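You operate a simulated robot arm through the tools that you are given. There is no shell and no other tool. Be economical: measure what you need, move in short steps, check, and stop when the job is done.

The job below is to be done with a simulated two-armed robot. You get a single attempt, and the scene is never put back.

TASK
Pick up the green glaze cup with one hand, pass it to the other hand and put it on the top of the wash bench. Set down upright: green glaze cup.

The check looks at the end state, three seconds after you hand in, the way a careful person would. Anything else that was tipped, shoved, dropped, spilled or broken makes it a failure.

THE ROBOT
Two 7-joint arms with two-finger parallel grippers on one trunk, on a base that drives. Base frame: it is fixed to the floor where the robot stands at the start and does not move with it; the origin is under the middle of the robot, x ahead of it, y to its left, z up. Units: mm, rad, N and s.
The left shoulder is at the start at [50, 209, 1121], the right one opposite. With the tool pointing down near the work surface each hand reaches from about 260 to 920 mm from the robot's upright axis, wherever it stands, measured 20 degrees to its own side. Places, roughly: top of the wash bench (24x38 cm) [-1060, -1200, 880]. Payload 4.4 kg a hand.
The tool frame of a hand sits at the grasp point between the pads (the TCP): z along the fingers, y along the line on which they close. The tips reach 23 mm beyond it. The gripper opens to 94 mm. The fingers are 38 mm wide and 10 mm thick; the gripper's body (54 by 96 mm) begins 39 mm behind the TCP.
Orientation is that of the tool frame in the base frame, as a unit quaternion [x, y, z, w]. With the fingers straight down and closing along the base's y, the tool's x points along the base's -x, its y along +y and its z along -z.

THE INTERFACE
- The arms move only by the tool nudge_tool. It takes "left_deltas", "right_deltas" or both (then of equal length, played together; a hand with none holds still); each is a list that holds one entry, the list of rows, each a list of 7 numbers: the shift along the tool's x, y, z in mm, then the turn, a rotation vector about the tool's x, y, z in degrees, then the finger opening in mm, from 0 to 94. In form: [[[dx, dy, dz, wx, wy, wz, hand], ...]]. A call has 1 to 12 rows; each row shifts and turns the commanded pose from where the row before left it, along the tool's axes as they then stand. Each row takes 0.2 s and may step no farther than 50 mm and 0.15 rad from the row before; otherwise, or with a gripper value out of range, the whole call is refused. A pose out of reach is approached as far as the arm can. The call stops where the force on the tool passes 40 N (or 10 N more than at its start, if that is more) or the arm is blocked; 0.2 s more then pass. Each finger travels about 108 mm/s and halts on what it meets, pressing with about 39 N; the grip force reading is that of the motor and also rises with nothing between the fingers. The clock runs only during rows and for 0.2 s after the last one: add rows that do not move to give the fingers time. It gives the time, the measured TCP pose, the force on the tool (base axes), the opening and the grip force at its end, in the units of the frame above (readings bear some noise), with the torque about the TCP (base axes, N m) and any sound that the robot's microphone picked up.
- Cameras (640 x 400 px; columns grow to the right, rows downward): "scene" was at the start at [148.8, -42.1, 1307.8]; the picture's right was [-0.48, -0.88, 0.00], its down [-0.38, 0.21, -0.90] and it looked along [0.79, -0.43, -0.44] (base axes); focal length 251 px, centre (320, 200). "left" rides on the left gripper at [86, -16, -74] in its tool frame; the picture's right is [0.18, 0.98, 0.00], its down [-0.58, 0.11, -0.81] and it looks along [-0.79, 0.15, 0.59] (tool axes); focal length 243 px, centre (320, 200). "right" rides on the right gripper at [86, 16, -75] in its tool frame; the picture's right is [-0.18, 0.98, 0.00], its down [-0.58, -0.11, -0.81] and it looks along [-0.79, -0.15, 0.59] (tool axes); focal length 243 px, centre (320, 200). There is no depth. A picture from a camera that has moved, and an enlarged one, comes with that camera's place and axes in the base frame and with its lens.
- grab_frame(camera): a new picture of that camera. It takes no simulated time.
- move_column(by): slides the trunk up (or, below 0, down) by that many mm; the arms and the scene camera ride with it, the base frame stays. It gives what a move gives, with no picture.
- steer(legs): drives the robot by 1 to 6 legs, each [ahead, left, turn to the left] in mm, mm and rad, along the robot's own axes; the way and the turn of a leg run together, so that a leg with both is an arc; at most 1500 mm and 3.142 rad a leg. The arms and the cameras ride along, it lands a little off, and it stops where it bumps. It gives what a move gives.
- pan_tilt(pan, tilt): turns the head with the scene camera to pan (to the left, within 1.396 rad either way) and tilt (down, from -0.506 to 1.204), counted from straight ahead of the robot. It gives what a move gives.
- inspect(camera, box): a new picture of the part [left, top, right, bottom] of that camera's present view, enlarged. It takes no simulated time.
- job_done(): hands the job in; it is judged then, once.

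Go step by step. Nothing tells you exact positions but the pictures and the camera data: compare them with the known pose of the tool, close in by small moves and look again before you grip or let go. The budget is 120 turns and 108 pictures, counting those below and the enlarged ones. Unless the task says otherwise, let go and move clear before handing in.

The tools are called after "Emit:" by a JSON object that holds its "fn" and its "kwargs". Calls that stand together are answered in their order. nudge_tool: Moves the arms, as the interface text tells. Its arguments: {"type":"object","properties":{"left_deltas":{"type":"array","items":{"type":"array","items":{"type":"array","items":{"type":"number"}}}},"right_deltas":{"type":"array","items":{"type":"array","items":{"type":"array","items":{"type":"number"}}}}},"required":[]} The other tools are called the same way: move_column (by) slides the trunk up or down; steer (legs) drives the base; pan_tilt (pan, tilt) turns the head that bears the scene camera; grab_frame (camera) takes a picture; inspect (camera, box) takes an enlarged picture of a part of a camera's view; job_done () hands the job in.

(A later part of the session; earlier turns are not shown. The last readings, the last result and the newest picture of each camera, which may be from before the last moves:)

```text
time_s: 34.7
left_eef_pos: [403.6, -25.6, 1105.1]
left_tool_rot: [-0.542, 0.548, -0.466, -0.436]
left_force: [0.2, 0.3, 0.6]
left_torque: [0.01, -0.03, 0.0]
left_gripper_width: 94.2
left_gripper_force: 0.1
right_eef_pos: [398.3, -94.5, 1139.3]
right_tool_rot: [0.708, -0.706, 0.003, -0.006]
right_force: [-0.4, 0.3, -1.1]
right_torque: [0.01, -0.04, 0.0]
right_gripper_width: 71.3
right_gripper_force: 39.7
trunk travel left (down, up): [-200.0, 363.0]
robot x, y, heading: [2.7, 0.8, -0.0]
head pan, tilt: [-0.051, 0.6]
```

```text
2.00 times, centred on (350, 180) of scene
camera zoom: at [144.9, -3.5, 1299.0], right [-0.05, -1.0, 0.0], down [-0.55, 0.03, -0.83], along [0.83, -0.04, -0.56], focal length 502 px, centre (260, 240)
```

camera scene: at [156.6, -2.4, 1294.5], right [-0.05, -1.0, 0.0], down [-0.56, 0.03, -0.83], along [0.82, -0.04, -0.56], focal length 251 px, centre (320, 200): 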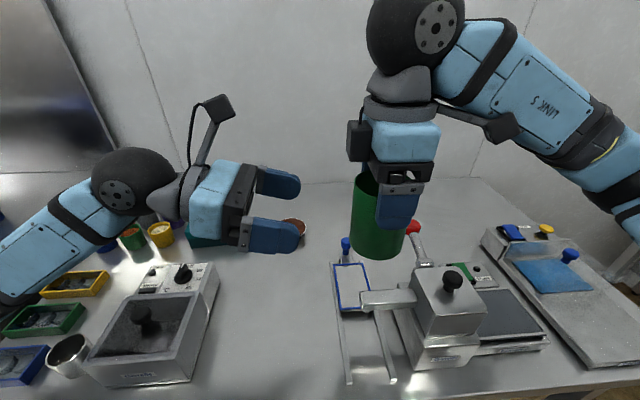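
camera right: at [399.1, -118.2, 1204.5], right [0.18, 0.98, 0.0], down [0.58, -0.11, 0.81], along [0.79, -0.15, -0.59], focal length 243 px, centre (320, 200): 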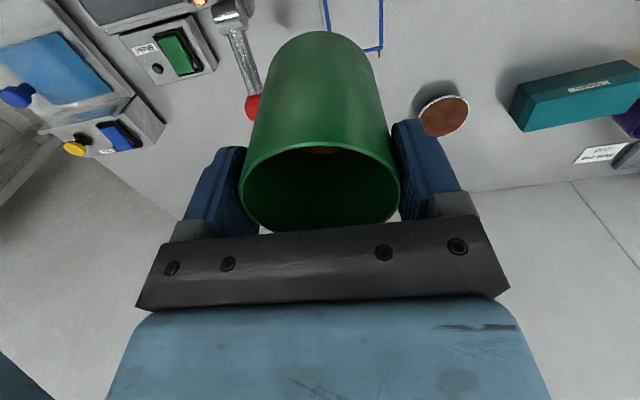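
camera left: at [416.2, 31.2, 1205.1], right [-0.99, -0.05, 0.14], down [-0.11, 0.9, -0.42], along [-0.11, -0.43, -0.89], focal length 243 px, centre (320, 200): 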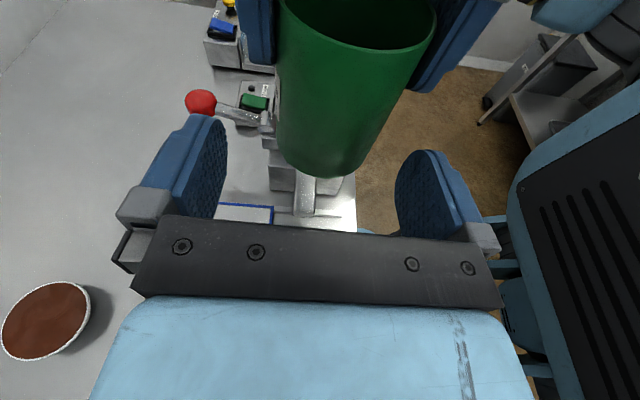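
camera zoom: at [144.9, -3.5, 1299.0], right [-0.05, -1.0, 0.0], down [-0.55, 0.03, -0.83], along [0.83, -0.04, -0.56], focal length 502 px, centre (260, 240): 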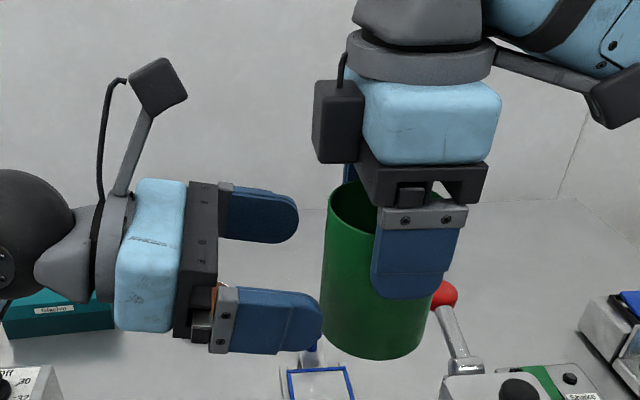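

The whole robot seems to have leaned about half a degree: the head camera and right hand shifted 10 mm. Something on the left arm may be pressing; I'll look left before moving further.

Emit:
{"fn": "pan_tilt", "kwargs": {"pan": 0.9, "tilt": 0.8}}

Emit:
{"fn": "grab_frame", "kwargs": {"camera": "scene"}}

```text
time_s: 35.9
left_eef_pos: [408.3, -23.1, 1102.4]
left_tool_rot: [-0.542, 0.546, -0.465, -0.438]
left_force: [-0.7, 0.6, -0.7]
left_torque: [-0.02, 0.0, -0.02]
left_gripper_width: 94.2
left_gripper_force: 0.1
right_eef_pos: [400.6, -92.6, 1136.8]
right_tool_rot: [0.707, -0.707, 0.004, -0.003]
right_force: [-0.9, 0.2, -1.3]
right_torque: [0.02, 0.02, 0.01]
right_gripper_width: 71.0
right_gripper_force: 39.2
trunk travel left (down, up): [-200.0, 363.0]
robot x, y, heading: [0.1, -0.6, -0.001]
head pan, tilt: [0.901, 0.799]
```

```text
71 pictures are left
camera scene: at [109.5, 67.6, 1280.3], right [0.78, -0.62, 0.01], down [-0.44, -0.56, -0.7], along [0.44, 0.55, -0.71], focal length 251 px, centre (320, 200)
```

scene: 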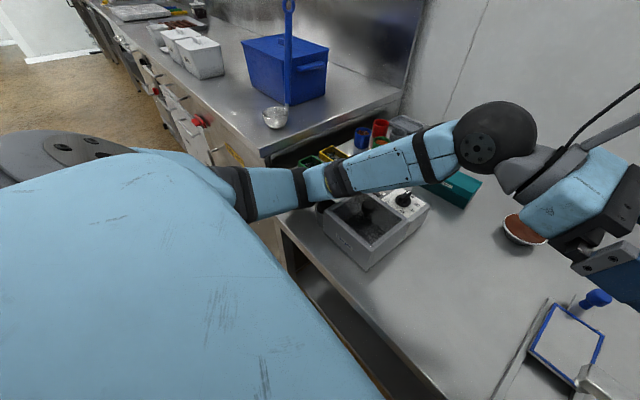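

The left elbow hangs down beside the melter and table edge, likely touching there. I'll retract the left hand exactly the way it came, then back away from the table before the handover.

Emit:
{"fn": "nudge_tool", "kwargs": {"left_deltas": [[[0, 0, -15, 0, 0, 0, 94], [0, 0, -25, 0, 0, 0, 94], [0, 0, -25, 0, 0, 0, 94], [6.8, 0, 0, 0, 0, 0, 94], [0, 0, 0, 0, -5, 0, 94], [0, 0, 0, 0, 0, 0, 94]]]}}

Emit:
{"fn": "grab_frame", "kwargs": {"camera": "scene"}}

```text
time_s: 37.3
left_eef_pos: [410.5, 31.8, 1107.9]
left_tool_rot: [0.561, -0.56, 0.431, 0.431]
left_force: [-0.6, -0.6, 0.5]
left_torque: [0.0, -0.03, 0.0]
left_gripper_width: 94.0
left_gripper_force: 0.1
right_eef_pos: [407.7, -93.7, 1131.6]
right_tool_rot: [0.707, -0.707, 0.0, 0.0]
right_force: [-0.2, 0.3, -1.8]
right_torque: [-0.03, 0.01, -0.03]
right_gripper_width: 71.1
right_gripper_force: 38.6
trunk travel left (down, up): [-200.0, 363.0]
robot x, y, heading: [1.1, 0.5, 0.001]
head pan, tilt: [0.901, 0.799]
```

```text
70 pictures are left
camera scene: at [118.5, 66.2, 1276.9], right [0.78, -0.62, 0.0], down [-0.45, -0.56, -0.7], along [0.43, 0.55, -0.72], focal length 251 px, centre (320, 200)
```

scene: 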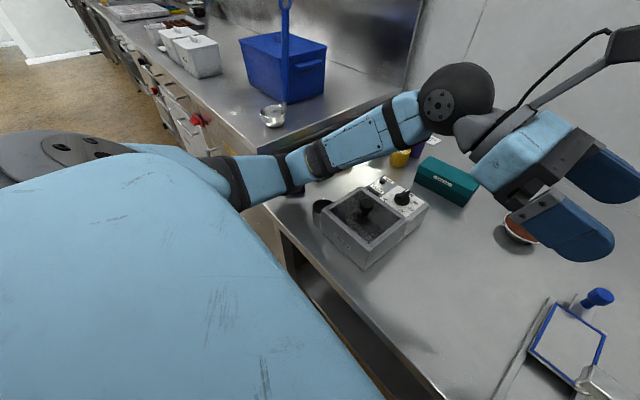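

Posture is back to normal and the arm is clear. Before driving I'll check that the melter, cups and trays on the left stand as before.

Emit:
{"fn": "pan_tilt", "kwargs": {"pan": 0.4, "tilt": 0.6}}

Emit:
{"fn": "grab_frame", "kwargs": {"camera": "scene"}}

```text
time_s: 38.2
left_eef_pos: [409.2, 31.6, 1109.2]
left_tool_rot: [0.561, -0.561, 0.43, 0.43]
left_force: [0.1, 0.5, 0.3]
left_torque: [0.01, 0.03, 0.01]
left_gripper_width: 93.7
left_gripper_force: 0.1
right_eef_pos: [407.2, -95.7, 1131.4]
right_tool_rot: [-0.706, 0.708, 0.0, 0.0]
right_force: [-0.3, 0.3, -1.0]
right_torque: [0.01, 0.03, 0.03]
right_gripper_width: 70.8
right_gripper_force: 38.8
trunk travel left (down, up): [-200.0, 363.0]
robot x, y, heading: [0.2, -2.9, 0.001]
head pan, tilt: [0.4, 0.6]
```

```text
69 pictures are left
camera scene: at [149.7, 36.5, 1294.4], right [0.39, -0.92, 0.0], down [-0.52, -0.22, -0.82], along [0.76, 0.32, -0.57], focal length 251 px, centre (320, 200)
```

scene: 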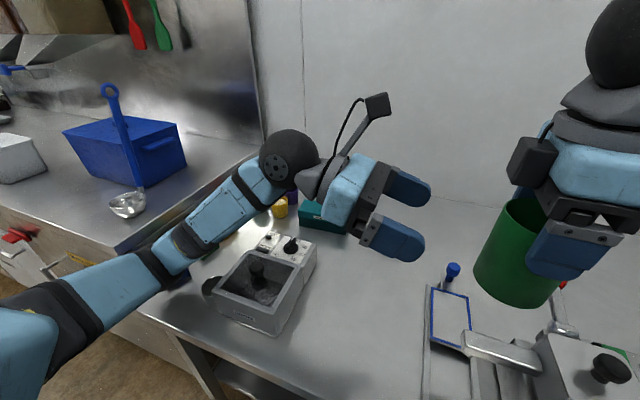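

Emit:
{"fn": "inspect", "kwargs": {"camera": "scene", "box": [130, 190, 340, 340]}}

```text
2.67 times, centred on (235, 265) of scene
camera zoom: at [149.7, 36.5, 1294.4], right [0.39, -0.92, 0.0], down [-0.52, -0.22, -0.82], along [0.76, 0.32, -0.57], focal length 669 px, centre (547, 27)
```

zoom: 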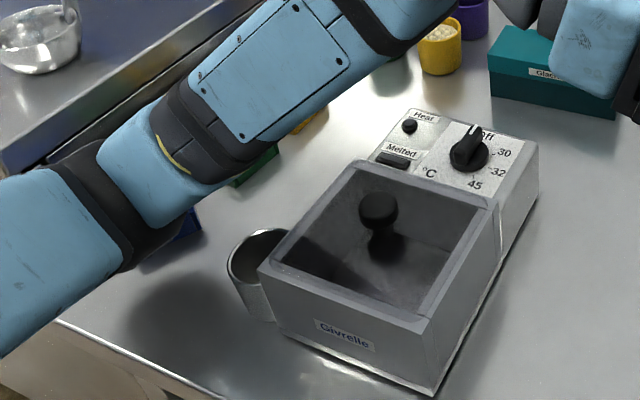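

The melter and trays are unmoved, but the steel beaker beside the melter was pushed about 45 mm, from roughly (380, 412) to (358, 368). It is still upright. I'll raise the trunk to clear the elbow, free the left arm and put the beaker back.

Emit:
{"fn": "move_column", "kwargs": {"by": 150}}

Emit:
{"fn": "nudge_tool", "kwargs": {"left_deltas": [[[-7.3, -9.4, -27.8, 0, 0, 0, 94], [-7.3, -9.4, -27.8, 0, 0, 0, 94], [-7.3, -9.4, -27.8, 0, 0, 0, 94], [-7.3, -9.4, -27.8, 0, 0, 0, 94], [-7.3, -9.4, -27.8, 0, 0, 0, 94], [-7.3, -9.4, -27.8, 0, 0, 0, 94], [-7.3, -9.4, -27.8, 0, 0, 0, 94], [-7.3, -9.4, -27.8, 0, 0, 0, 94], [-7.3, -9.4, -27.8, 0, 0, 0, 94], [-7.3, -9.4, -27.8, 0, 0, 0, 94], [0, 0, 0, 0, 0, 0, 94]]]}}

Emit:
{"fn": "nudge_tool", "kwargs": {"left_deltas": [[[0, 0, 0, 0, -7.5, 0, 94], [0, 0, 0, 0, -7.5, 0, 94], [0, 0, 0, 0, -7.5, 0, 94], [0, 0, 0, 0, -7.5, 0, 94], [0, 0, 0, 0, -7.5, 0, 94], [0, 0, 0, 0, -7.5, 0, 94], [0, 0, 0, 0, -7.5, 0, 94], [0, 0, 0, 0, -7.5, 0, 94], [0, 0, 0, 0, -7.5, 0, 94], [0, 0, 0, 0, -7.5, 0, 94], [0, 0, 0, 0, 0, 0, 94]]]}}

Emit:
{"fn": "pan_tilt", "kwargs": {"pan": 0.6, "tilt": 0.8}}

Emit:
{"fn": "grab_frame", "kwargs": {"camera": "scene"}}

Emit:
{"fn": "grab_frame", "kwargs": {"camera": "left"}}

```text
time_s: 40.0
left_eef_pos: [408.1, 31.3, 1258.6]
left_tool_rot: [0.561, -0.56, 0.431, 0.431]
left_force: [0.0, 0.2, 0.5]
left_torque: [-0.01, 0.0, 0.04]
left_gripper_width: 94.1
left_gripper_force: 0.1
right_eef_pos: [407.8, -94.7, 1281.5]
right_tool_rot: [-0.707, 0.708, 0.0, 0.0]
right_force: [0.8, 1.3, -1.5]
right_torque: [0.01, 0.0, 0.01]
right_gripper_width: 70.8
right_gripper_force: 39.4
trunk travel left (down, up): [-350.0, 213.0]
robot x, y, heading: [-0.5, -1.8, -0.0]
head pan, tilt: [0.4, 0.6]
```

```text
time_s: 42.4
left_eef_pos: [505.7, 317.8, 1263.1]
left_tool_rot: [-0.561, 0.561, -0.43, -0.43]
left_force: [0.4, -0.2, 0.6]
left_torque: [0.0, -0.02, -0.02]
left_gripper_width: 94.0
left_gripper_force: 0.1
right_eef_pos: [408.1, -95.1, 1280.7]
right_tool_rot: [-0.706, 0.708, 0.0, 0.0]
right_force: [0.6, 0.8, -2.0]
right_torque: [0.0, -0.01, 0.02]
right_gripper_width: 70.9
right_gripper_force: 39.1
trunk travel left (down, up): [-350.0, 213.0]
robot x, y, heading: [1.3, 0.2, -0.002]
head pan, tilt: [0.4, 0.6]
```

```text
time_s: 44.8
left_eef_pos: [503.5, 319.4, 1261.4]
left_tool_rot: [0.707, -0.707, -0.001, -0.001]
left_force: [-0.5, 0.6, -0.1]
left_torque: [-0.04, -0.01, 0.01]
left_gripper_width: 93.9
left_gripper_force: 0.1
right_eef_pos: [406.7, -94.9, 1281.5]
right_tool_rot: [-0.706, 0.708, 0.0, 0.0]
right_force: [0.5, -0.1, -1.4]
right_torque: [-0.02, -0.01, 0.03]
right_gripper_width: 70.9
right_gripper_force: 39.0
trunk travel left (down, up): [-350.0, 213.0]
robot x, y, heading: [1.2, 0.1, 0.001]
head pan, tilt: [0.4, 0.6]
```

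```text
time_s: 45.5
left_eef_pos: [503.7, 317.7, 1261.1]
left_tool_rot: [0.708, -0.706, -0.001, 0.001]
left_force: [-0.5, 0.1, -0.7]
left_torque: [0.01, -0.01, 0.0]
left_gripper_width: 94.1
left_gripper_force: 0.0
right_eef_pos: [407.0, -95.5, 1281.2]
right_tool_rot: [-0.707, 0.707, 0.0, 0.0]
right_force: [0.3, 0.7, -1.3]
right_torque: [-0.02, -0.01, -0.01]
right_gripper_width: 71.0
right_gripper_force: 39.0
trunk travel left (down, up): [-350.0, 213.0]
robot x, y, heading: [1.2, 0.4, 0.004]
head pan, tilt: [0.6, 0.799]
```

```text
67 pictures are left
camera scene: at [134.9, 47.4, 1427.6], right [0.56, -0.83, 0.0], down [-0.59, -0.4, -0.7], along [0.58, 0.39, -0.72], focal length 251 px, centre (320, 200)
```

scene: 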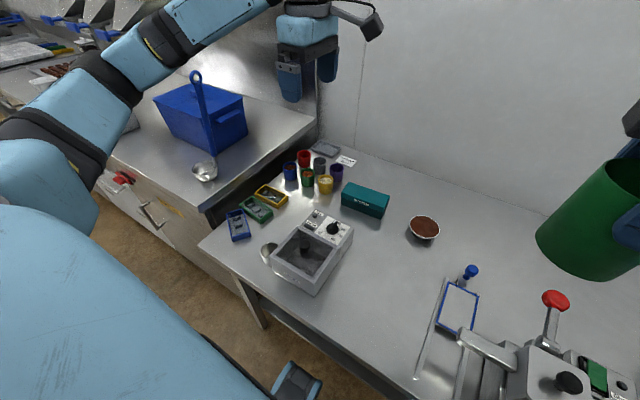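

```text
66 pictures are left
camera left: at [519.1, 231.6, 1335.8], right [-0.98, -0.18, 0.0], down [-0.11, 0.58, 0.81], along [-0.15, 0.79, -0.59], focal length 243 px, centre (320, 200)
```

left: 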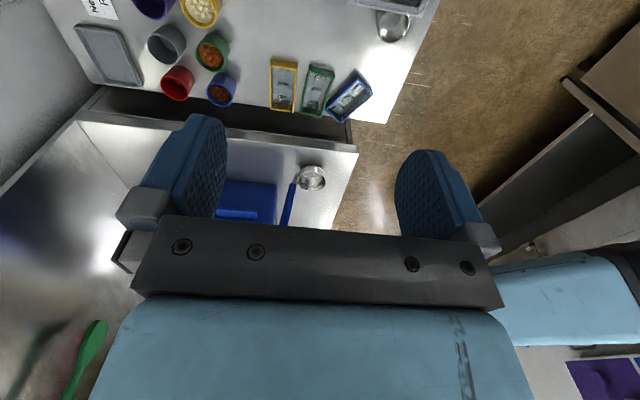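

Emit:
{"fn": "inspect", "kwargs": {"camera": "scene", "box": [200, 130, 380, 300]}}

Emit:
{"fn": "inspect", "kwargs": {"camera": "left", "box": [230, 0, 440, 130]}}

```text
2.35 times, centred on (290, 215) of scene
camera zoom: at [134.9, 47.4, 1427.6], right [0.56, -0.83, 0.0], down [-0.59, -0.4, -0.7], along [0.58, 0.39, -0.72], focal length 590 px, centre (391, 165)
```

zoom: 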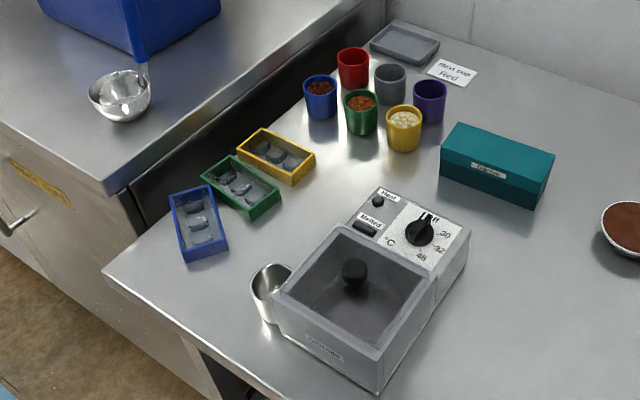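

```text
3.05 times, centred on (335, 65) of left
camera zoom: at [519.1, 231.6, 1335.8], right [-0.98, -0.18, 0.0], down [-0.11, 0.58, 0.81], along [-0.15, 0.79, -0.59], focal length 739 px, centre (274, 611)
```

zoom: 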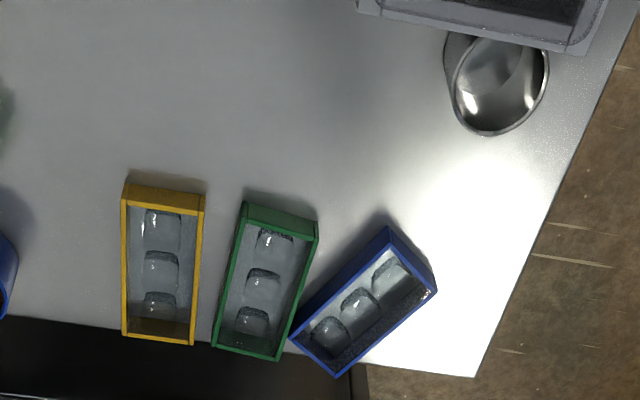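

The arm also disturbed two trays: blue is rotated about 30° and shifted ~14 mm, green about 6° and 9 mm. Their original places form a neat row parallel to yellow, so I'll set them back too, starting by bringing the left hand above the blue tray.

Emit:
{"fn": "nudge_tool", "kwargs": {"left_deltas": [[[-21, 10.7, 15, 0, 0, 0, 94], [-21, 10.7, 15, 0, 0, 0, 94], [-21, 10.7, 15, 0, 0, 0, 94], [-21, 10.7, 15, 0, 0, 0, 94], [-21, 10.7, 20, 0, 0, 0, 94], [-21, 10.7, 25, 0, 0, 0, 94], [-21, 10.7, 25, 0, 0, 0, 94], [-21, 10.7, 25, 0, 0, 0, 94], [-21, 10.7, 25, 0, 0, 0, 94], [-21, 10.7, 20, 0, 0, 0, 94], [0, 0, 0, 0, 0, 0, 94]]]}}

Emit:
{"fn": "grab_frame", "kwargs": {"camera": "scene"}}

Emit:
{"fn": "grab_frame", "kwargs": {"camera": "left"}}

```text
time_s: 47.9
left_eef_pos: [396.5, 528.5, 1060.8]
left_tool_rot: [0.707, -0.707, 0.0, 0.0]
left_force: [0.4, 0.4, 0.3]
left_torque: [-0.04, -0.02, 0.02]
left_gripper_width: 94.1
left_gripper_force: 0.1
right_eef_pos: [406.8, -94.9, 1281.4]
right_tool_rot: [-0.706, 0.708, -0.001, 0.0]
right_force: [-0.1, 0.1, -0.9]
right_torque: [0.0, 0.01, 0.01]
right_gripper_width: 71.0
right_gripper_force: 39.0
trunk travel left (down, up): [-350.0, 213.0]
robot x, y, heading: [-0.3, -1.7, -0.001]
head pan, tilt: [0.6, 0.799]
```

```text
63 pictures are left
camera scene: at [135.2, 47.4, 1427.5], right [0.56, -0.83, 0.0], down [-0.59, -0.4, -0.7], along [0.57, 0.39, -0.72], focal length 251 px, centre (320, 200)
```

scene: 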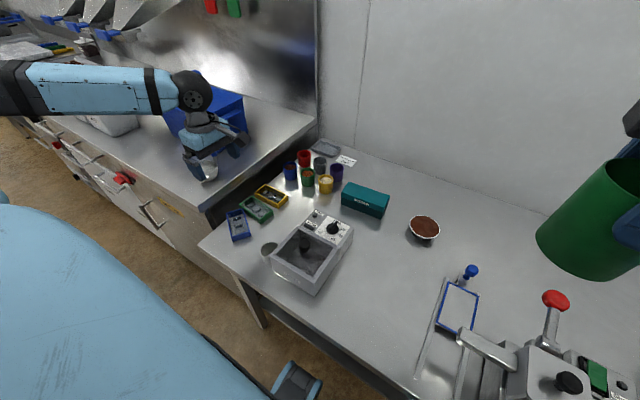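

```text
62 pictures are left
camera left: at [412.7, 441.7, 1135.0], right [-0.98, -0.18, 0.0], down [-0.11, 0.58, 0.81], along [-0.15, 0.79, -0.59], focal length 243 px, centre (320, 200)
```

left: 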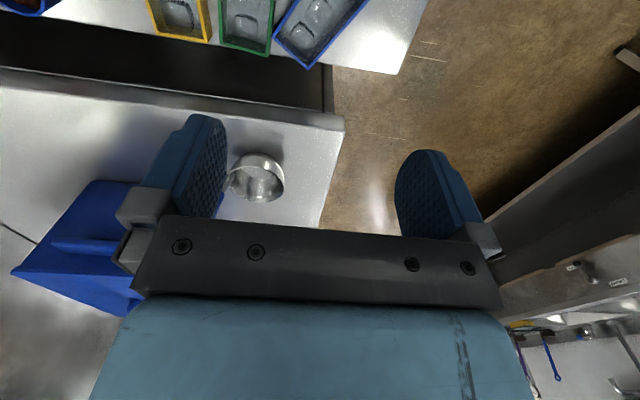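

I'll yaw the left hand to match the blue tray, narrow the opening to 62 mm and hover just above it to check alignment.

Emit:
{"fn": "nudge_tool", "kwargs": {"left_deltas": [[[0, 0, 20, 0, 0, 8, 80], [0, 0, 20, 0, 0, 8, 70], [0, 0, 20, 0, 0, 8, 62], [0, 0, 25, 0, 0, 7, 62], [5.3, 2.1, 25, 0, 0, 0, 62], [0, 0, 25, 0, 0, 0, 62], [0, 0, 25, 0, 0, 0, 62], [0, 0, 18, 0, 0, 0, 62], [0, 0, 0, 0, 0, 0, 62]]]}}

Emit:
{"fn": "inspect", "kwargs": {"camera": "scene", "box": [170, 130, 350, 290]}}

Emit:
{"fn": "grab_frame", "kwargs": {"camera": "left"}}

```text
time_s: 49.9
left_eef_pos: [392.4, 524.6, 882.9]
left_tool_rot: [-0.492, 0.87, 0.001, 0.0]
left_force: [0.5, 0.1, -0.5]
left_torque: [0.04, 0.01, 0.04]
left_gripper_width: 62.1
left_gripper_force: 0.0
right_eef_pos: [407.1, -95.2, 1281.6]
right_tool_rot: [-0.706, 0.708, 0.001, -0.001]
right_force: [-0.3, 0.3, -1.4]
right_torque: [0.0, -0.02, -0.03]
right_gripper_width: 71.1
right_gripper_force: 38.5
trunk travel left (down, up): [-350.0, 213.0]
robot x, y, heading: [3.8, 1.0, 0.001]
head pan, tilt: [0.6, 0.799]
```

```text
2.50 times, centred on (260, 210) of scene
camera zoom: at [134.8, 47.3, 1427.6], right [0.56, -0.83, 0.0], down [-0.59, -0.4, -0.7], along [0.58, 0.39, -0.72], focal length 627 px, centre (470, 175)
```

zoom: 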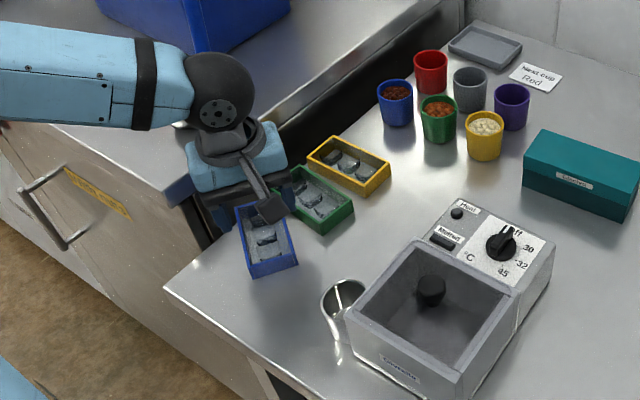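

```text
60 pictures are left
camera left: at [360.9, 441.6, 958.2], right [-0.94, 0.35, 0.0], down [0.21, 0.55, 0.81], along [0.28, 0.76, -0.59], focal length 243 px, centre (320, 200)
```

left: 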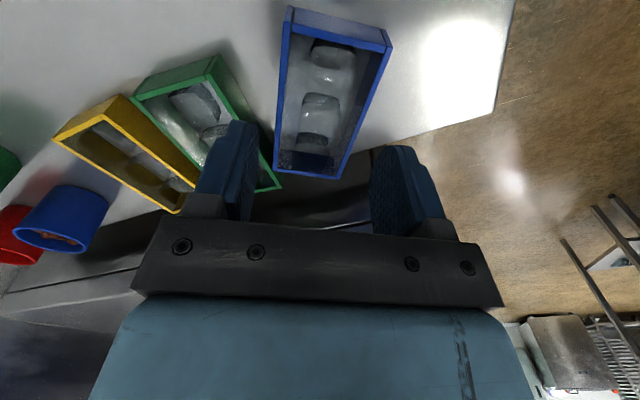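

Aligned well: the tray is about 2 mm off centre. I'll shift 3 mm, descend so the tips straddle the tray, and check before closing.

Emit:
{"fn": "nudge_tool", "kwargs": {"left_deltas": [[[0, 3, 15, 0, 0, 0, 62], [0, 0, 15, 0, 0, 0, 62], [0, 0, 12, 0, 0, 0, 62], [0, 0, 10, 0, 0, 0, 62], [0, 0, 0, 0, 0, 0, 62]]]}}

Emit:
{"fn": "grab_frame", "kwargs": {"camera": "left"}}

Emit:
{"fn": "inspect", "kwargs": {"camera": "scene", "box": [200, 160, 310, 260]}}

```text
time_s: 51.1
left_eef_pos: [389.3, 527.6, 831.1]
left_tool_rot: [-0.493, 0.87, -0.001, 0.0]
left_force: [-0.2, 0.4, -0.1]
left_torque: [-0.04, 0.0, -0.03]
left_gripper_width: 62.1
left_gripper_force: 0.0
right_eef_pos: [407.7, -95.1, 1281.9]
right_tool_rot: [-0.705, 0.709, 0.0, -0.001]
right_force: [-1.1, -1.6, -1.3]
right_torque: [-0.01, 0.01, 0.01]
right_gripper_width: 71.0
right_gripper_force: 38.9
trunk travel left (down, up): [-350.0, 213.0]
robot x, y, heading: [1.8, 0.5, 0.005]
head pan, tilt: [0.6, 0.799]
```

```text
59 pictures are left
camera left: at [358.0, 444.2, 906.3], right [-0.94, 0.35, 0.0], down [0.21, 0.55, 0.81], along [0.28, 0.76, -0.59], focal length 243 px, centre (320, 200)
```

left: 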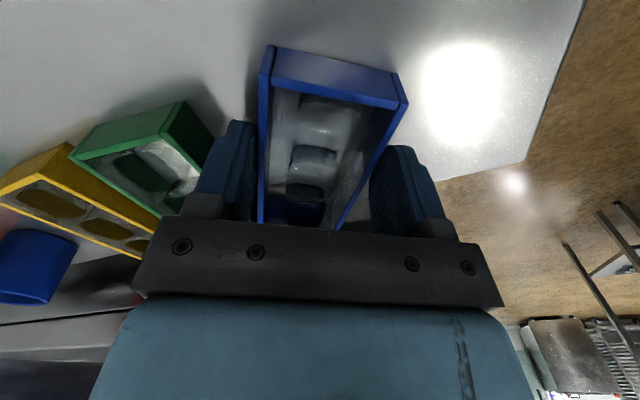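

```text
4.00 times, centred on (255, 210) of scene
camera zoom: at [134.8, 47.4, 1427.6], right [0.56, -0.83, 0.0], down [-0.59, -0.4, -0.7], along [0.58, 0.39, -0.72], focal length 1004 px, centre (580, 160)
```

zoom: 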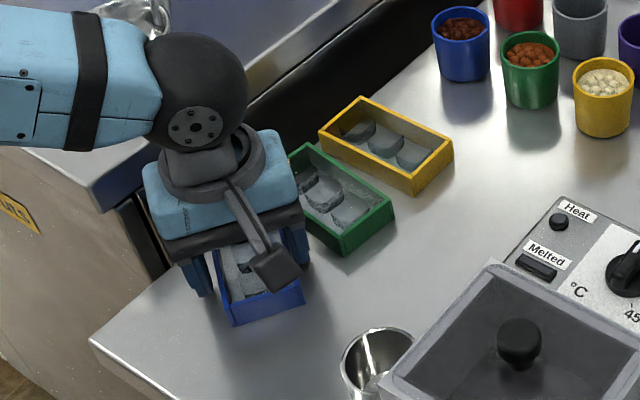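

The tray is straddled cleanly. I'll grip, lift 3 mm, rotate back 31°, shift to its original spot and lower.

Emit:
{"fn": "nudge_tool", "kwargs": {"left_deltas": [[[0, 0, 0, 0, 0, 0, 54], [0, 0, 0, 0, 0, 0, 48], [0, 0, 0, 0, 0, 0, 42], [0, 0, 0, 0, 0, 0, 42], [0, 0, -3, 0, 0, 0, 42], [0, 0, 0, 0, 0, -7, 42], [0, 0, 0, 0, 0, -8, 42], [0, 0, 0, 0, 0, -8, 42], [0, 0, 0, 0, 0, -8, 42], [5.6, 6.8, 0, 0, 0, 0, 42], [0, 0, 3, 0, 0, 0, 42], [0, 0, 0, 0, 0, 0, 42]]]}}

Emit:
{"fn": "grab_frame", "kwargs": {"camera": "left"}}

Emit:
{"fn": "inspect", "kwargs": {"camera": "scene", "box": [200, 160, 310, 260]}}

```text
time_s: 53.7
left_eef_pos: [381.8, 520.1, 831.2]
left_tool_rot: [-0.707, 0.707, 0.0, 0.0]
left_force: [-0.7, 1.0, 2.7]
left_torque: [0.0, 0.13, 0.04]
left_gripper_width: 54.7
left_gripper_force: 39.0
right_eef_pos: [406.6, -94.9, 1281.2]
right_tool_rot: [-0.706, 0.708, 0.0, 0.0]
right_force: [0.4, 0.3, -1.4]
right_torque: [-0.02, -0.04, 0.0]
right_gripper_width: 70.8
right_gripper_force: 39.0
trunk travel left (down, up): [-350.0, 213.0]
robot x, y, heading: [1.8, 2.0, 0.003]
head pan, tilt: [0.6, 0.799]
```

```text
57 pictures are left
camera left: at [398.1, 433.8, 906.3], right [-0.98, -0.18, 0.0], down [-0.11, 0.58, 0.81], along [-0.15, 0.79, -0.59], focal length 243 px, centre (320, 200)
```

left: 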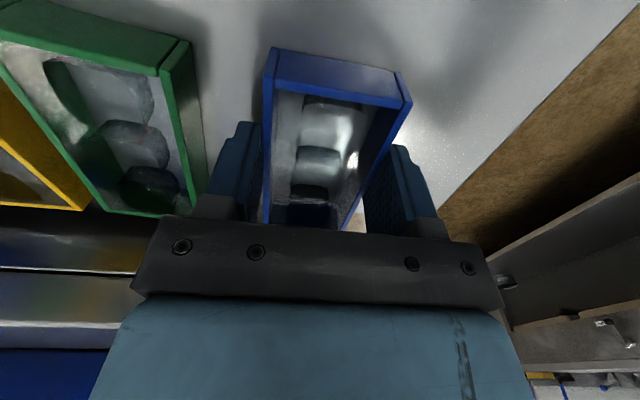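

```text
4.00 times, centred on (255, 210) of scene
camera zoom: at [134.7, 47.3, 1427.7], right [0.56, -0.83, 0.0], down [-0.59, -0.4, -0.7], along [0.58, 0.39, -0.72], focal length 1004 px, centre (580, 160)
```

zoom: 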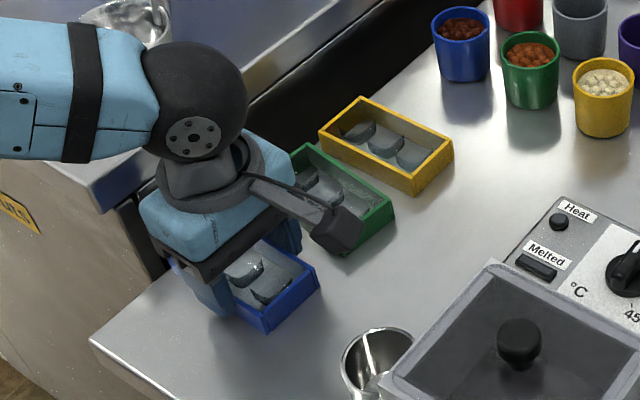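

Blue is parallel to its neighbours again. I'll release it, rise, and hover above the green tray.

Emit:
{"fn": "nudge_tool", "kwargs": {"left_deltas": [[[0, 0, 0, 0, 0, 0, 60], [0, 0, 0, 0, 0, 0, 63], [0, 0, 0, 0, 0, 0, 63], [0, 0, -15, 0, 0, 0, 63], [0, 0, -25, 0, 0, 0, 63], [0, 0, -25, 0, 0, 0, 63], [0, -30, 0, 0, 0, 0, 63], [-2, -30, 0, 0, 0, 0, 63], [-2, -29, 0, 0, 0, 5, 63], [0, 0, 0, 0, 0, 0, 63]]]}}

Emit:
{"fn": "grab_frame", "kwargs": {"camera": "left"}}

Emit:
{"fn": "inspect", "kwargs": {"camera": "scene", "box": [200, 160, 310, 260]}}

```text
time_s: 55.9
left_eef_pos: [470.8, 524.7, 896.3]
left_tool_rot: [-0.676, 0.737, 0.0, 0.0]
left_force: [-0.1, -0.3, -0.1]
left_torque: [0.0, 0.02, 0.0]
left_gripper_width: 63.1
left_gripper_force: 0.1
right_eef_pos: [406.9, -94.7, 1282.0]
right_tool_rot: [-0.706, 0.708, 0.001, 0.0]
right_force: [0.3, 0.8, -1.4]
right_torque: [-0.03, -0.02, -0.01]
right_gripper_width: 71.1
right_gripper_force: 39.0
trunk travel left (down, up): [-350.0, 213.0]
robot x, y, heading: [-2.8, -3.3, -0.005]
head pan, tilt: [0.6, 0.799]
```

```text
55 pictures are left
camera left: at [479.8, 437.2, 971.2], right [-1.0, -0.1, 0.0], down [-0.06, 0.59, 0.81], along [-0.08, 0.8, -0.59], focal length 243 px, centre (320, 200)
```

left: 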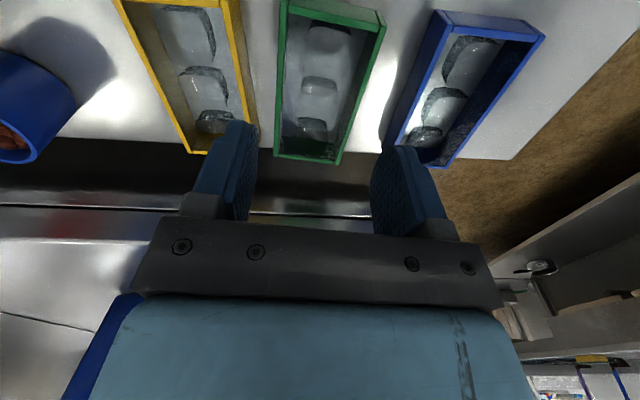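

```text
4.00 times, centred on (255, 210) of scene
camera zoom: at [134.2, 47.6, 1427.7], right [0.56, -0.83, 0.0], down [-0.59, -0.41, -0.7], along [0.58, 0.39, -0.72], focal length 1004 px, centre (580, 160)
```

zoom: 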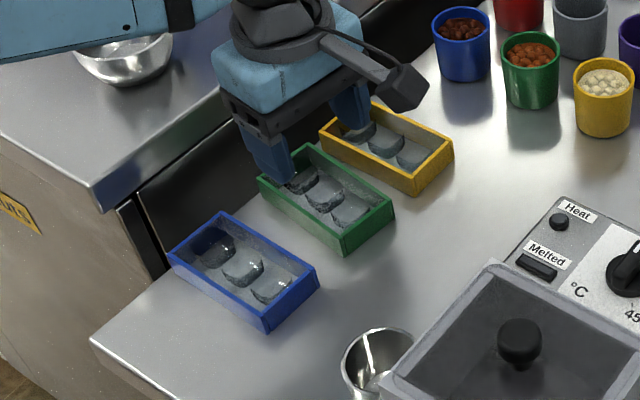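

Blue looks right. The fingers are centred over green; same procedure: descend, grip, lift 3 mm, rotate 5.5°, shift about 7 mm and lower.

Emit:
{"fn": "nudge_tool", "kwargs": {"left_deltas": [[[0, 0, 20, 0, 0, 0, 63], [0, 0, 20, 0, 0, 0, 63], [0, 0, 15, 0, 0, 0, 63], [0, 0, 10, 0, 0, 0, 63], [0, 0, 0, 0, 0, 0, 63]]]}}

Emit:
{"fn": "nudge_tool", "kwargs": {"left_deltas": [[[0, 0, 0, 0, 0, 0, 57], [0, 0, 0, 0, 0, 0, 50], [0, 0, 0, 0, 0, 0, 46], [0, 0, -3, 0, 0, 0, 46], [0, 0, 0, 0, 0, -5.5, 46], [2, 7, 0, 0, 0, 0, 46], [0, 0, 3, 0, 0, 0, 46], [0, 0, 0, 0, 0, 0, 46]]]}}

Emit:
{"fn": "inspect", "kwargs": {"camera": "scene", "box": [200, 160, 310, 260]}}

```text
time_s: 57.1
left_eef_pos: [470.2, 525.7, 830.8]
left_tool_rot: [-0.675, 0.738, 0.0, 0.0]
left_force: [0.6, -0.2, 0.5]
left_torque: [0.01, -0.02, 0.02]
left_gripper_width: 62.9
left_gripper_force: 0.0
right_eef_pos: [409.0, -94.6, 1281.4]
right_tool_rot: [-0.706, 0.708, 0.0, 0.0]
right_force: [-0.7, -0.1, -1.3]
right_torque: [0.02, 0.01, 0.01]
right_gripper_width: 71.0
right_gripper_force: 38.5
trunk travel left (down, up): [-350.0, 213.0]
robot x, y, heading: [-1.6, 0.4, -0.005]
head pan, tilt: [0.6, 0.799]
```

```text
time_s: 58.9
left_eef_pos: [463.9, 522.7, 830.1]
left_tool_rot: [0.71, -0.704, 0.0, -0.001]
left_force: [0.5, -0.5, 0.8]
left_torque: [0.08, 0.05, 0.0]
left_gripper_width: 54.7
left_gripper_force: 38.8
right_eef_pos: [406.8, -95.1, 1281.5]
right_tool_rot: [-0.706, 0.708, 0.0, -0.001]
right_force: [0.3, -0.3, -0.9]
right_torque: [-0.02, 0.0, -0.02]
right_gripper_width: 70.8
right_gripper_force: 39.1
trunk travel left (down, up): [-350.0, 213.0]
robot x, y, heading: [-1.1, -4.7, -0.005]
head pan, tilt: [0.6, 0.799]
```

```text
4.00 times, centred on (255, 210) of scene
camera zoom: at [134.8, 47.5, 1427.6], right [0.56, -0.83, 0.0], down [-0.59, -0.41, -0.7], along [0.58, 0.39, -0.72], focal length 1004 px, centre (580, 160)
```

zoom: 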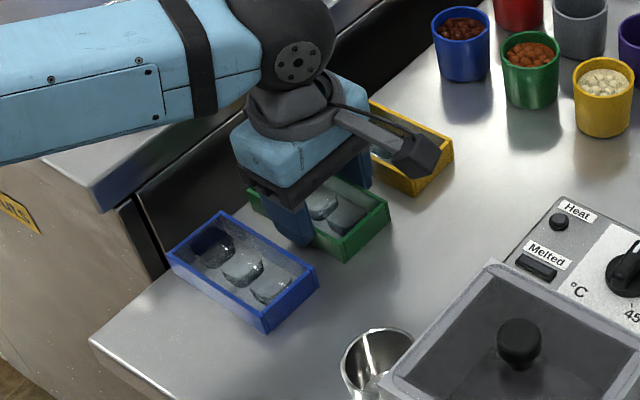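

Green is back in line. I'll release, rise and swing over to the beaker with the hand in natural yaw, so one finger can go inside its wall, away from the melter.

Emit:
{"fn": "nudge_tool", "kwargs": {"left_deltas": [[[0, 0, 0, 0, 0, 0, 60], [0, 0, 0, 0, 0, 0, 62], [0, 0, 0, 0, 0, 0, 62], [0, 0, -20, 0, 0, 0, 62], [0, 0, -40, 0, 0, 0, 62], [0, 0, -40, 0, 0, 0, 62], [0, 0, -40, 0, 0, 0, 62], [34, 25, 0, 0, 0, 0, 62], [34, 25, 0, 0, 0, 0, 62], [34, 25, 0, 0, 0, 0, 62], [32, 24, 0, 0, 0, 0, 62], [0, 0, 0, 0, 0, 0, 62]]]}}

Emit:
{"fn": "nudge_tool", "kwargs": {"left_deltas": [[[0, 0, 0, 0, 0, 8.2, 50], [0, 0, 0, 0, 0, 8.2, 40], [0, 0, 0, 0, 0, 8.2, 30], [0, 0, 0, 0, 0, 8.2, 28], [0, 0, 0, 0, 0, 8.2, 28], [0, 0, 0, 0, 0, 8.2, 28], [0, 0, 0, 0, 0, 8.2, 28], [0, 0, 0, 0, 0, 8.2, 28], [0, 0, 0, 0, 0, 8.2, 28], [0, 0, 0, 0, 0, 8.2, 28], [0, 0, 0, 0, 0, 7.5, 28], [0, 0, 0, 0, 0, 0, 28]]]}}

Emit:
{"fn": "grab_frame", "kwargs": {"camera": "left"}}

Emit:
{"fn": "inspect", "kwargs": {"camera": "scene", "box": [200, 130, 380, 300]}}

```text
time_s: 61.5
left_eef_pos: [365.9, 389.1, 969.8]
left_tool_rot: [0.71, -0.704, 0.0, 0.0]
left_force: [0.0, -0.1, 0.0]
left_torque: [0.0, 0.0, 0.02]
left_gripper_width: 62.1
left_gripper_force: 0.1
right_eef_pos: [406.5, -94.7, 1281.2]
right_tool_rot: [-0.706, 0.708, -0.001, -0.001]
right_force: [-0.1, 0.5, -1.3]
right_torque: [-0.05, 0.01, -0.05]
right_gripper_width: 71.0
right_gripper_force: 39.3
trunk travel left (down, up): [-350.0, 213.0]
robot x, y, heading: [-1.2, -1.8, 0.0]
head pan, tilt: [0.6, 0.799]
```

```text
time_s: 64.1
left_eef_pos: [366.1, 387.2, 971.1]
left_tool_rot: [-0.008, 1.0, 0.0, 0.0]
left_force: [0.5, -0.2, -0.1]
left_torque: [0.0, 0.0, -0.04]
left_gripper_width: 27.7
left_gripper_force: 0.1
right_eef_pos: [407.6, -94.1, 1281.7]
right_tool_rot: [-0.706, 0.708, 0.0, 0.0]
right_force: [-0.6, -0.5, -1.5]
right_torque: [0.01, -0.02, 0.02]
right_gripper_width: 71.0
right_gripper_force: 38.7
trunk travel left (down, up): [-350.0, 213.0]
robot x, y, heading: [-0.9, -1.8, 0.0]
head pan, tilt: [0.6, 0.799]
```

```text
52 pictures are left
camera left: at [280.0, 370.1, 1046.0], right [-0.2, 0.98, 0.0], down [0.58, 0.12, 0.81], along [0.79, 0.16, -0.59], focal length 243 px, centre (320, 200)
```

left: 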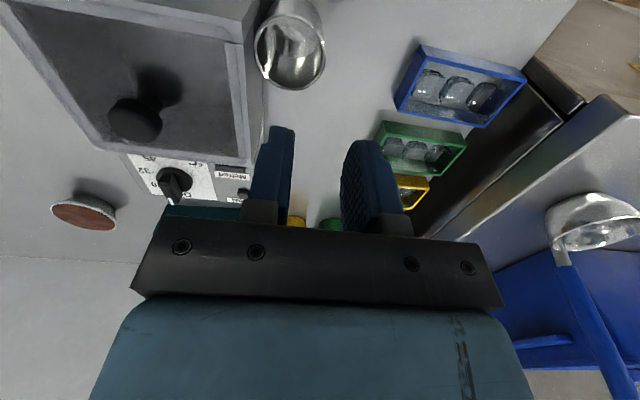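

```text
2.35 times, centred on (290, 215) of scene
camera zoom: at [134.9, 47.6, 1427.6], right [0.56, -0.83, 0.0], down [-0.59, -0.41, -0.7], along [0.58, 0.39, -0.72], focal length 590 px, centre (391, 165)
```

zoom: 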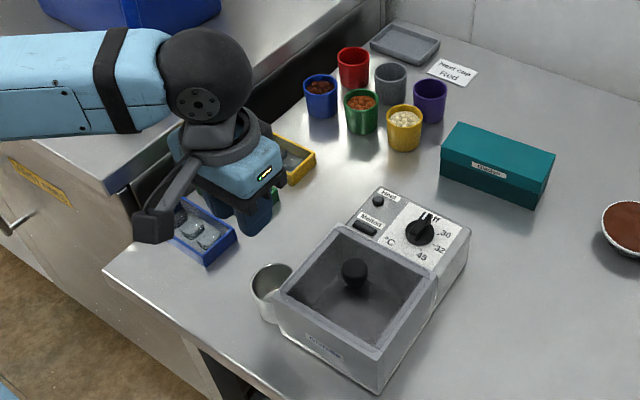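

Emit:
{"fn": "inspect", "kwargs": {"camera": "left", "box": [200, 0, 380, 120]}}

```text
3.33 times, centred on (290, 60) of left
camera zoom: at [280.0, 370.1, 1046.0], right [-0.2, 0.98, 0.0], down [0.58, 0.12, 0.81], along [0.79, 0.16, -0.59], focal length 809 px, centre (420, 667)
```

zoom: 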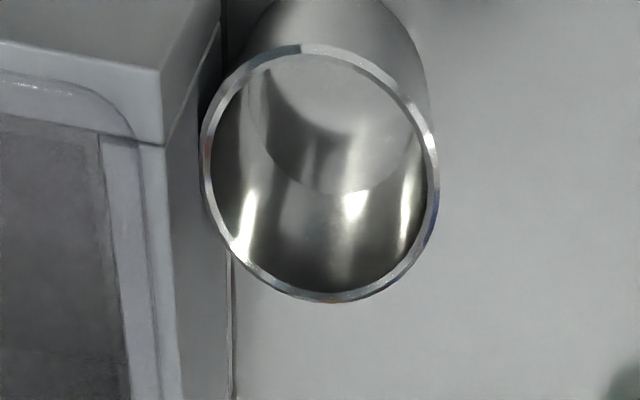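

The beaker is at about (363, 364), rim z ~850, touching the melter. I'll lower to just above the rim with a 34 mm opening so the inner finger comes over its middle, and check.

Emit:
{"fn": "nudge_tool", "kwargs": {"left_deltas": [[[3, 0, 20, 0, 0, 0.9, 34], [0, 0, 25, 0, 0, 0, 34], [0, 0, 25, 0, 0, 0, 34], [0, 0, 15, 0, 0, 0, 34], [0, 0, 0, 0, 0, 0, 34]]]}}

Emit:
{"fn": "grab_frame", "kwargs": {"camera": "left"}}

Emit:
{"fn": "inspect", "kwargs": {"camera": "scene", "box": [210, 180, 340, 300]}}

```text
time_s: 65.3
left_eef_pos: [362.5, 388.1, 886.9]
left_tool_rot: [-0.001, 1.0, 0.0, 0.0]
left_force: [0.4, -0.3, -1.0]
left_torque: [-0.03, -0.02, 0.03]
left_gripper_width: 34.0
left_gripper_force: 0.1
right_eef_pos: [406.5, -95.2, 1281.4]
right_tool_rot: [-0.706, 0.708, 0.0, 0.0]
right_force: [1.6, 1.5, -1.6]
right_torque: [-0.03, 0.01, -0.01]
right_gripper_width: 70.8
right_gripper_force: 38.8
trunk travel left (down, up): [-350.0, 213.0]
robot x, y, heading: [-0.8, -1.6, 0.003]
head pan, tilt: [0.6, 0.799]
```

```text
49 pictures are left
camera left: at [276.3, 371.5, 960.4], right [-0.19, 0.98, 0.0], down [0.58, 0.11, 0.81], along [0.79, 0.15, -0.59], focal length 243 px, centre (320, 200)
```

left: 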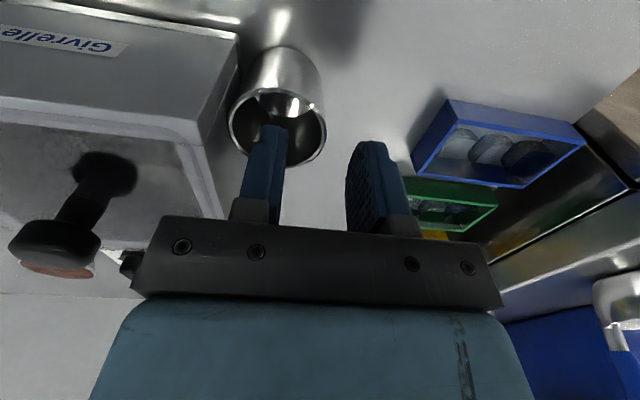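

```text
3.33 times, centred on (275, 240) of scene
camera zoom: at [134.8, 47.4, 1427.6], right [0.56, -0.83, 0.0], down [-0.59, -0.41, -0.7], along [0.58, 0.39, -0.72], focal length 836 px, centre (470, 67)
```

zoom: 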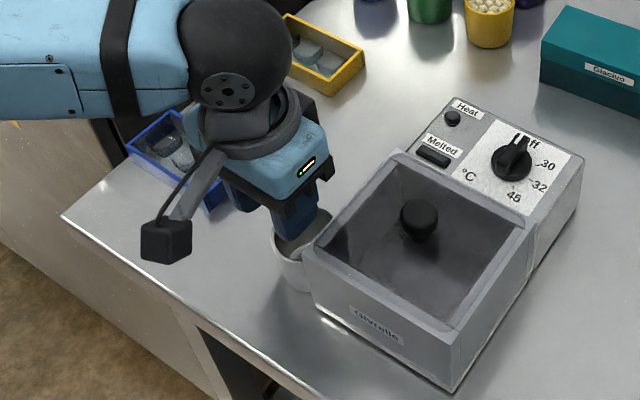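

The inner finger is centred over the opening. I'll descend slowly and close.

Emit:
{"fn": "nudge_tool", "kwargs": {"left_deltas": [[[0, 0, 12, 0, 0, 0, 34], [0, 0, 12, 0, 0, 0, 34], [0, 0, 10, 0, 0, 0, 34], [0, 0, 0, 0, 0, 0, 34]]]}}

Emit:
{"fn": "grab_frame", "kwargs": {"camera": "left"}}

```text
time_s: 66.3
left_eef_pos: [363.9, 388.3, 853.9]
left_tool_rot: [0.0, 1.0, 0.001, 0.001]
left_force: [-0.5, 0.8, 14.3]
left_torque: [-0.39, -0.28, -0.04]
left_gripper_width: 34.1
left_gripper_force: 0.1
right_eef_pos: [406.4, -95.6, 1281.4]
right_tool_rot: [-0.707, 0.707, 0.0, 0.001]
right_force: [0.6, 0.1, -0.7]
right_torque: [0.01, 0.04, -0.02]
right_gripper_width: 70.9
right_gripper_force: 39.6
trunk travel left (down, up): [-350.0, 213.0]
robot x, y, heading: [1.9, 1.6, 0.001]
head pan, tilt: [0.6, 0.799]
```

```text
47 pictures are left
camera left: at [276.5, 371.1, 927.8], right [-0.19, 0.98, 0.0], down [0.58, 0.11, 0.81], along [0.79, 0.15, -0.59], focal length 243 px, centre (320, 200)
```

left: 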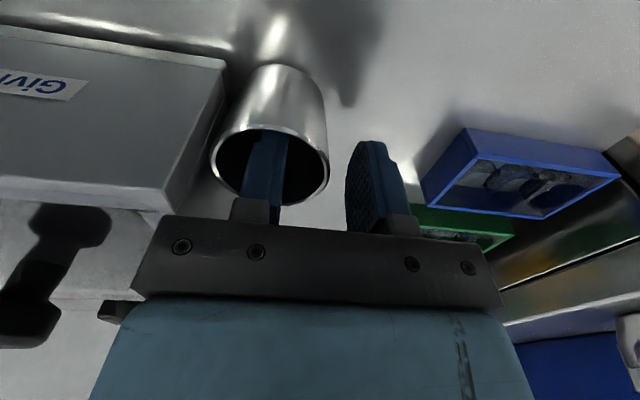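

A light 14 N contact suggests the inner finger is touching the beaker's far wall. I'll back up 5 mm, shift 3 mm toward the robot, then close.

Emit:
{"fn": "nudge_tool", "kwargs": {"left_deltas": [[[0, 0, -5, 0, 0, 0, 34], [3, 0, 0, 0, 0, 0, 34], [0, 0, 0, 0, 0, 0, 34]]]}}

Emit:
{"fn": "nudge_tool", "kwargs": {"left_deltas": [[[0, 0, 0, 0, 0, 0, 26], [0, 0, 0, 0, 0, 0, 20], [0, 0, 0, 0, 0, 0, 14], [0, 0, 0, 0, 0, 0, 8], [0, 0, 0, 0, 0, 0, 4], [0, 0, 0, 0, 0, 0, 0], [0, 0, 0, 0, 0, 0, 0]]]}}

Emit:
{"fn": "grab_frame", "kwargs": {"camera": "left"}}

```text
time_s: 67.1
left_eef_pos: [361.2, 387.3, 858.1]
left_tool_rot: [-0.001, 1.0, 0.0, 0.0]
left_force: [0.3, 0.5, 0.1]
left_torque: [0.0, 0.0, 0.01]
left_gripper_width: 33.9
left_gripper_force: 0.1
right_eef_pos: [408.1, -94.8, 1281.6]
right_tool_rot: [-0.707, 0.707, 0.0, 0.0]
right_force: [0.1, 0.4, -1.3]
right_torque: [0.03, -0.01, 0.0]
right_gripper_width: 70.9
right_gripper_force: 38.8
trunk travel left (down, up): [-350.0, 213.0]
robot x, y, heading: [0.1, -2.4, 0.001]
head pan, tilt: [0.6, 0.799]
```

```text
time_s: 68.7
left_eef_pos: [359.3, 388.3, 858.8]
left_tool_rot: [-0.001, 1.0, 0.0, 0.001]
left_force: [-1.6, -1.4, 7.9]
left_torque: [-0.42, 0.11, -0.06]
left_gripper_width: 13.4
left_gripper_force: 39.1
right_eef_pos: [406.9, -96.4, 1280.7]
right_tool_rot: [-0.707, 0.707, 0.0, 0.0]
right_force: [1.2, 0.3, -0.9]
right_torque: [-0.03, -0.02, -0.02]
right_gripper_width: 71.0
right_gripper_force: 39.0
trunk travel left (down, up): [-350.0, 213.0]
robot x, y, heading: [0.8, 0.8, -0.002]
head pan, tilt: [0.6, 0.799]
```

```text
46 pictures are left
camera left: at [273.3, 371.0, 932.8], right [-0.19, 0.98, 0.0], down [0.58, 0.11, 0.81], along [0.79, 0.15, -0.59], focal length 243 px, centre (320, 200)
```

left: 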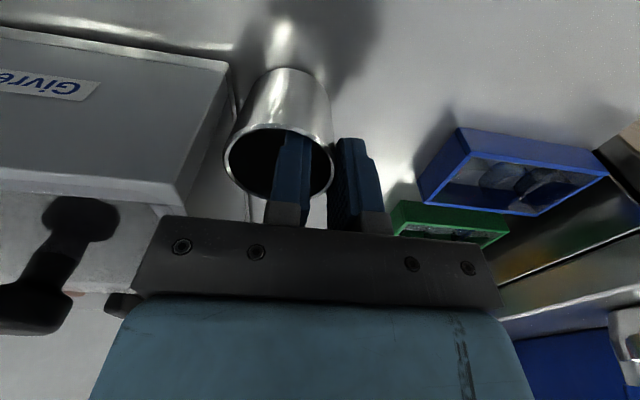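

The wall is pinched. I'll lift 5 mm, carry it (+22, +40) mm back to its original place, lower and release.

Emit:
{"fn": "nudge_tool", "kwargs": {"left_deltas": [[[0, 0, -5, 0, 0, 0, 0], [0, 5, 0, 0, 0, 0, 0], [-8, 12, 0, 0, 0, 0, 0], [-8, 12, 0, 0, 0, 0, 0], [-6, 11, 0, 0, 0, 0, 0], [0, 0, 3, 0, 0, 0, 0], [0, 0, 2, 0, 0, 0, 0], [0, 0, 0, 0, 0, 0, 0]]]}}

Emit:
{"fn": "grab_frame", "kwargs": {"camera": "left"}}

Emit:
{"fn": "inspect", "kwargs": {"camera": "scene", "box": [210, 180, 340, 300]}}

```text
time_s: 70.5
left_eef_pos: [382.0, 427.5, 858.2]
left_tool_rot: [0.0, 1.0, 0.001, 0.001]
left_force: [-0.9, 3.9, 14.7]
left_torque: [-0.45, 0.03, -0.04]
left_gripper_width: 13.3
left_gripper_force: 39.1
right_eef_pos: [405.2, -94.1, 1281.3]
right_tool_rot: [-0.706, 0.708, 0.0, 0.0]
right_force: [0.0, 0.7, -1.3]
right_torque: [0.02, -0.03, 0.02]
right_gripper_width: 71.1
right_gripper_force: 38.9
trunk travel left (down, up): [-350.0, 213.0]
robot x, y, heading: [-1.9, 0.4, -0.0]
head pan, tilt: [0.6, 0.799]
```

```text
45 pictures are left
camera left: at [295.2, 411.0, 933.0], right [-0.19, 0.98, 0.0], down [0.58, 0.11, 0.81], along [0.79, 0.15, -0.59], focal length 243 px, centre (320, 200)
```

left: 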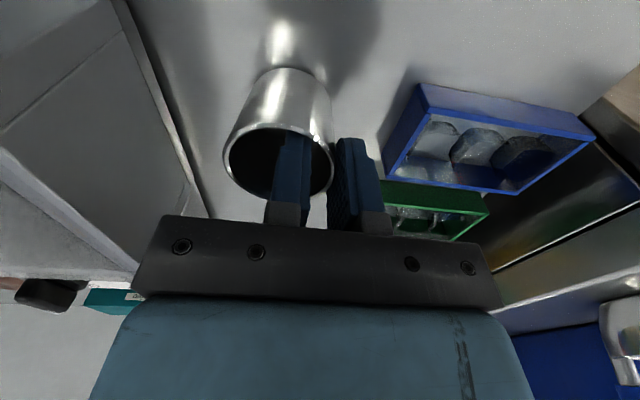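

```text
3.33 times, centred on (275, 240) of scene
camera zoom: at [133.7, 46.8, 1428.0], right [0.57, -0.83, 0.0], down [-0.59, -0.4, -0.7], along [0.58, 0.39, -0.72], focal length 836 px, centre (470, 67)
```

zoom: 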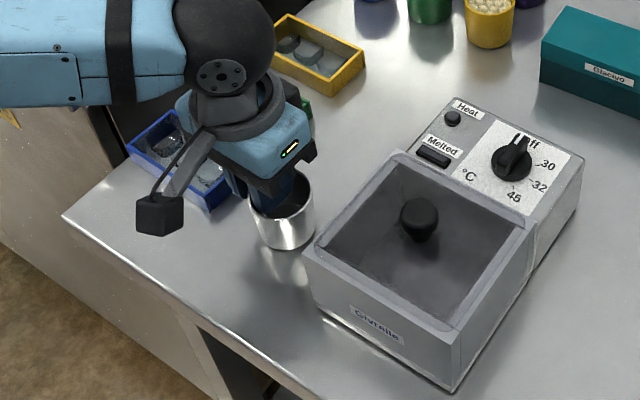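

It's back. I'll release and rise well clear.

Emit:
{"fn": "nudge_tool", "kwargs": {"left_deltas": [[[0, 0, 0, 0, 0, 0, 20], [0, 0, 0, 0, 0, 0, 28], [0, 0, 0, 0, 0, 0, 32], [0, 0, -10, 0, 0, 0, 32], [0, 0, -15, 0, 0, 0, 32], [0, 0, -25, 0, 0, 0, 32], [0, 0, -45, 0, 0, 0, 32], [0, 0, -45, 0, 0, 0, 32], [0, 0, -45, 0, 0, 0, 32], [0, 0, -45, 0, 0, 0, 32], [0, 0, -45, 0, 0, 0, 32], [0, 0, -45, 0, 0, 0, 32]]]}}

Emit:
{"fn": "inspect", "kwargs": {"camera": "scene", "box": [180, 130, 380, 310]}}

```text
time_s: 73.1
left_eef_pos: [382.9, 428.5, 1177.9]
left_tool_rot: [0.0, 1.0, 0.0, 0.001]
left_force: [-0.2, -0.1, 0.7]
left_torque: [0.01, -0.01, -0.01]
left_gripper_width: 31.9
left_gripper_force: 0.0
right_eef_pos: [406.4, -95.2, 1280.8]
right_tool_rot: [-0.706, 0.708, 0.0, 0.0]
right_force: [0.7, 0.0, -1.5]
right_torque: [-0.01, 0.0, 0.0]
right_gripper_width: 71.0
right_gripper_force: 39.4
trunk travel left (down, up): [-350.0, 213.0]
robot x, y, heading: [1.9, 1.6, 0.001]
head pan, tilt: [0.6, 0.799]
```

```text
2.22 times, centred on (280, 220) of scene
camera zoom: at [135.2, 47.1, 1427.5], right [0.56, -0.83, 0.0], down [-0.59, -0.4, -0.7], along [0.57, 0.39, -0.72], focal length 558 px, centre (409, 156)
```

zoom: 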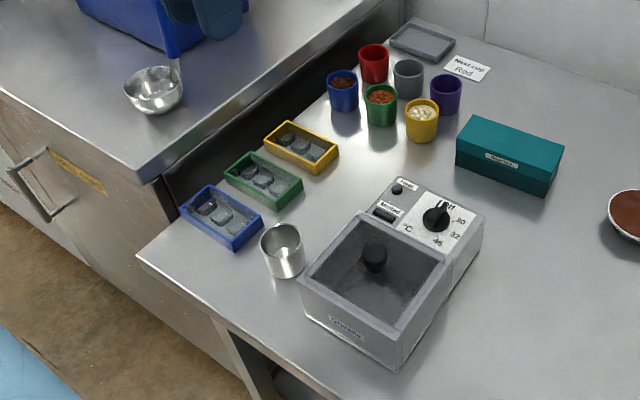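

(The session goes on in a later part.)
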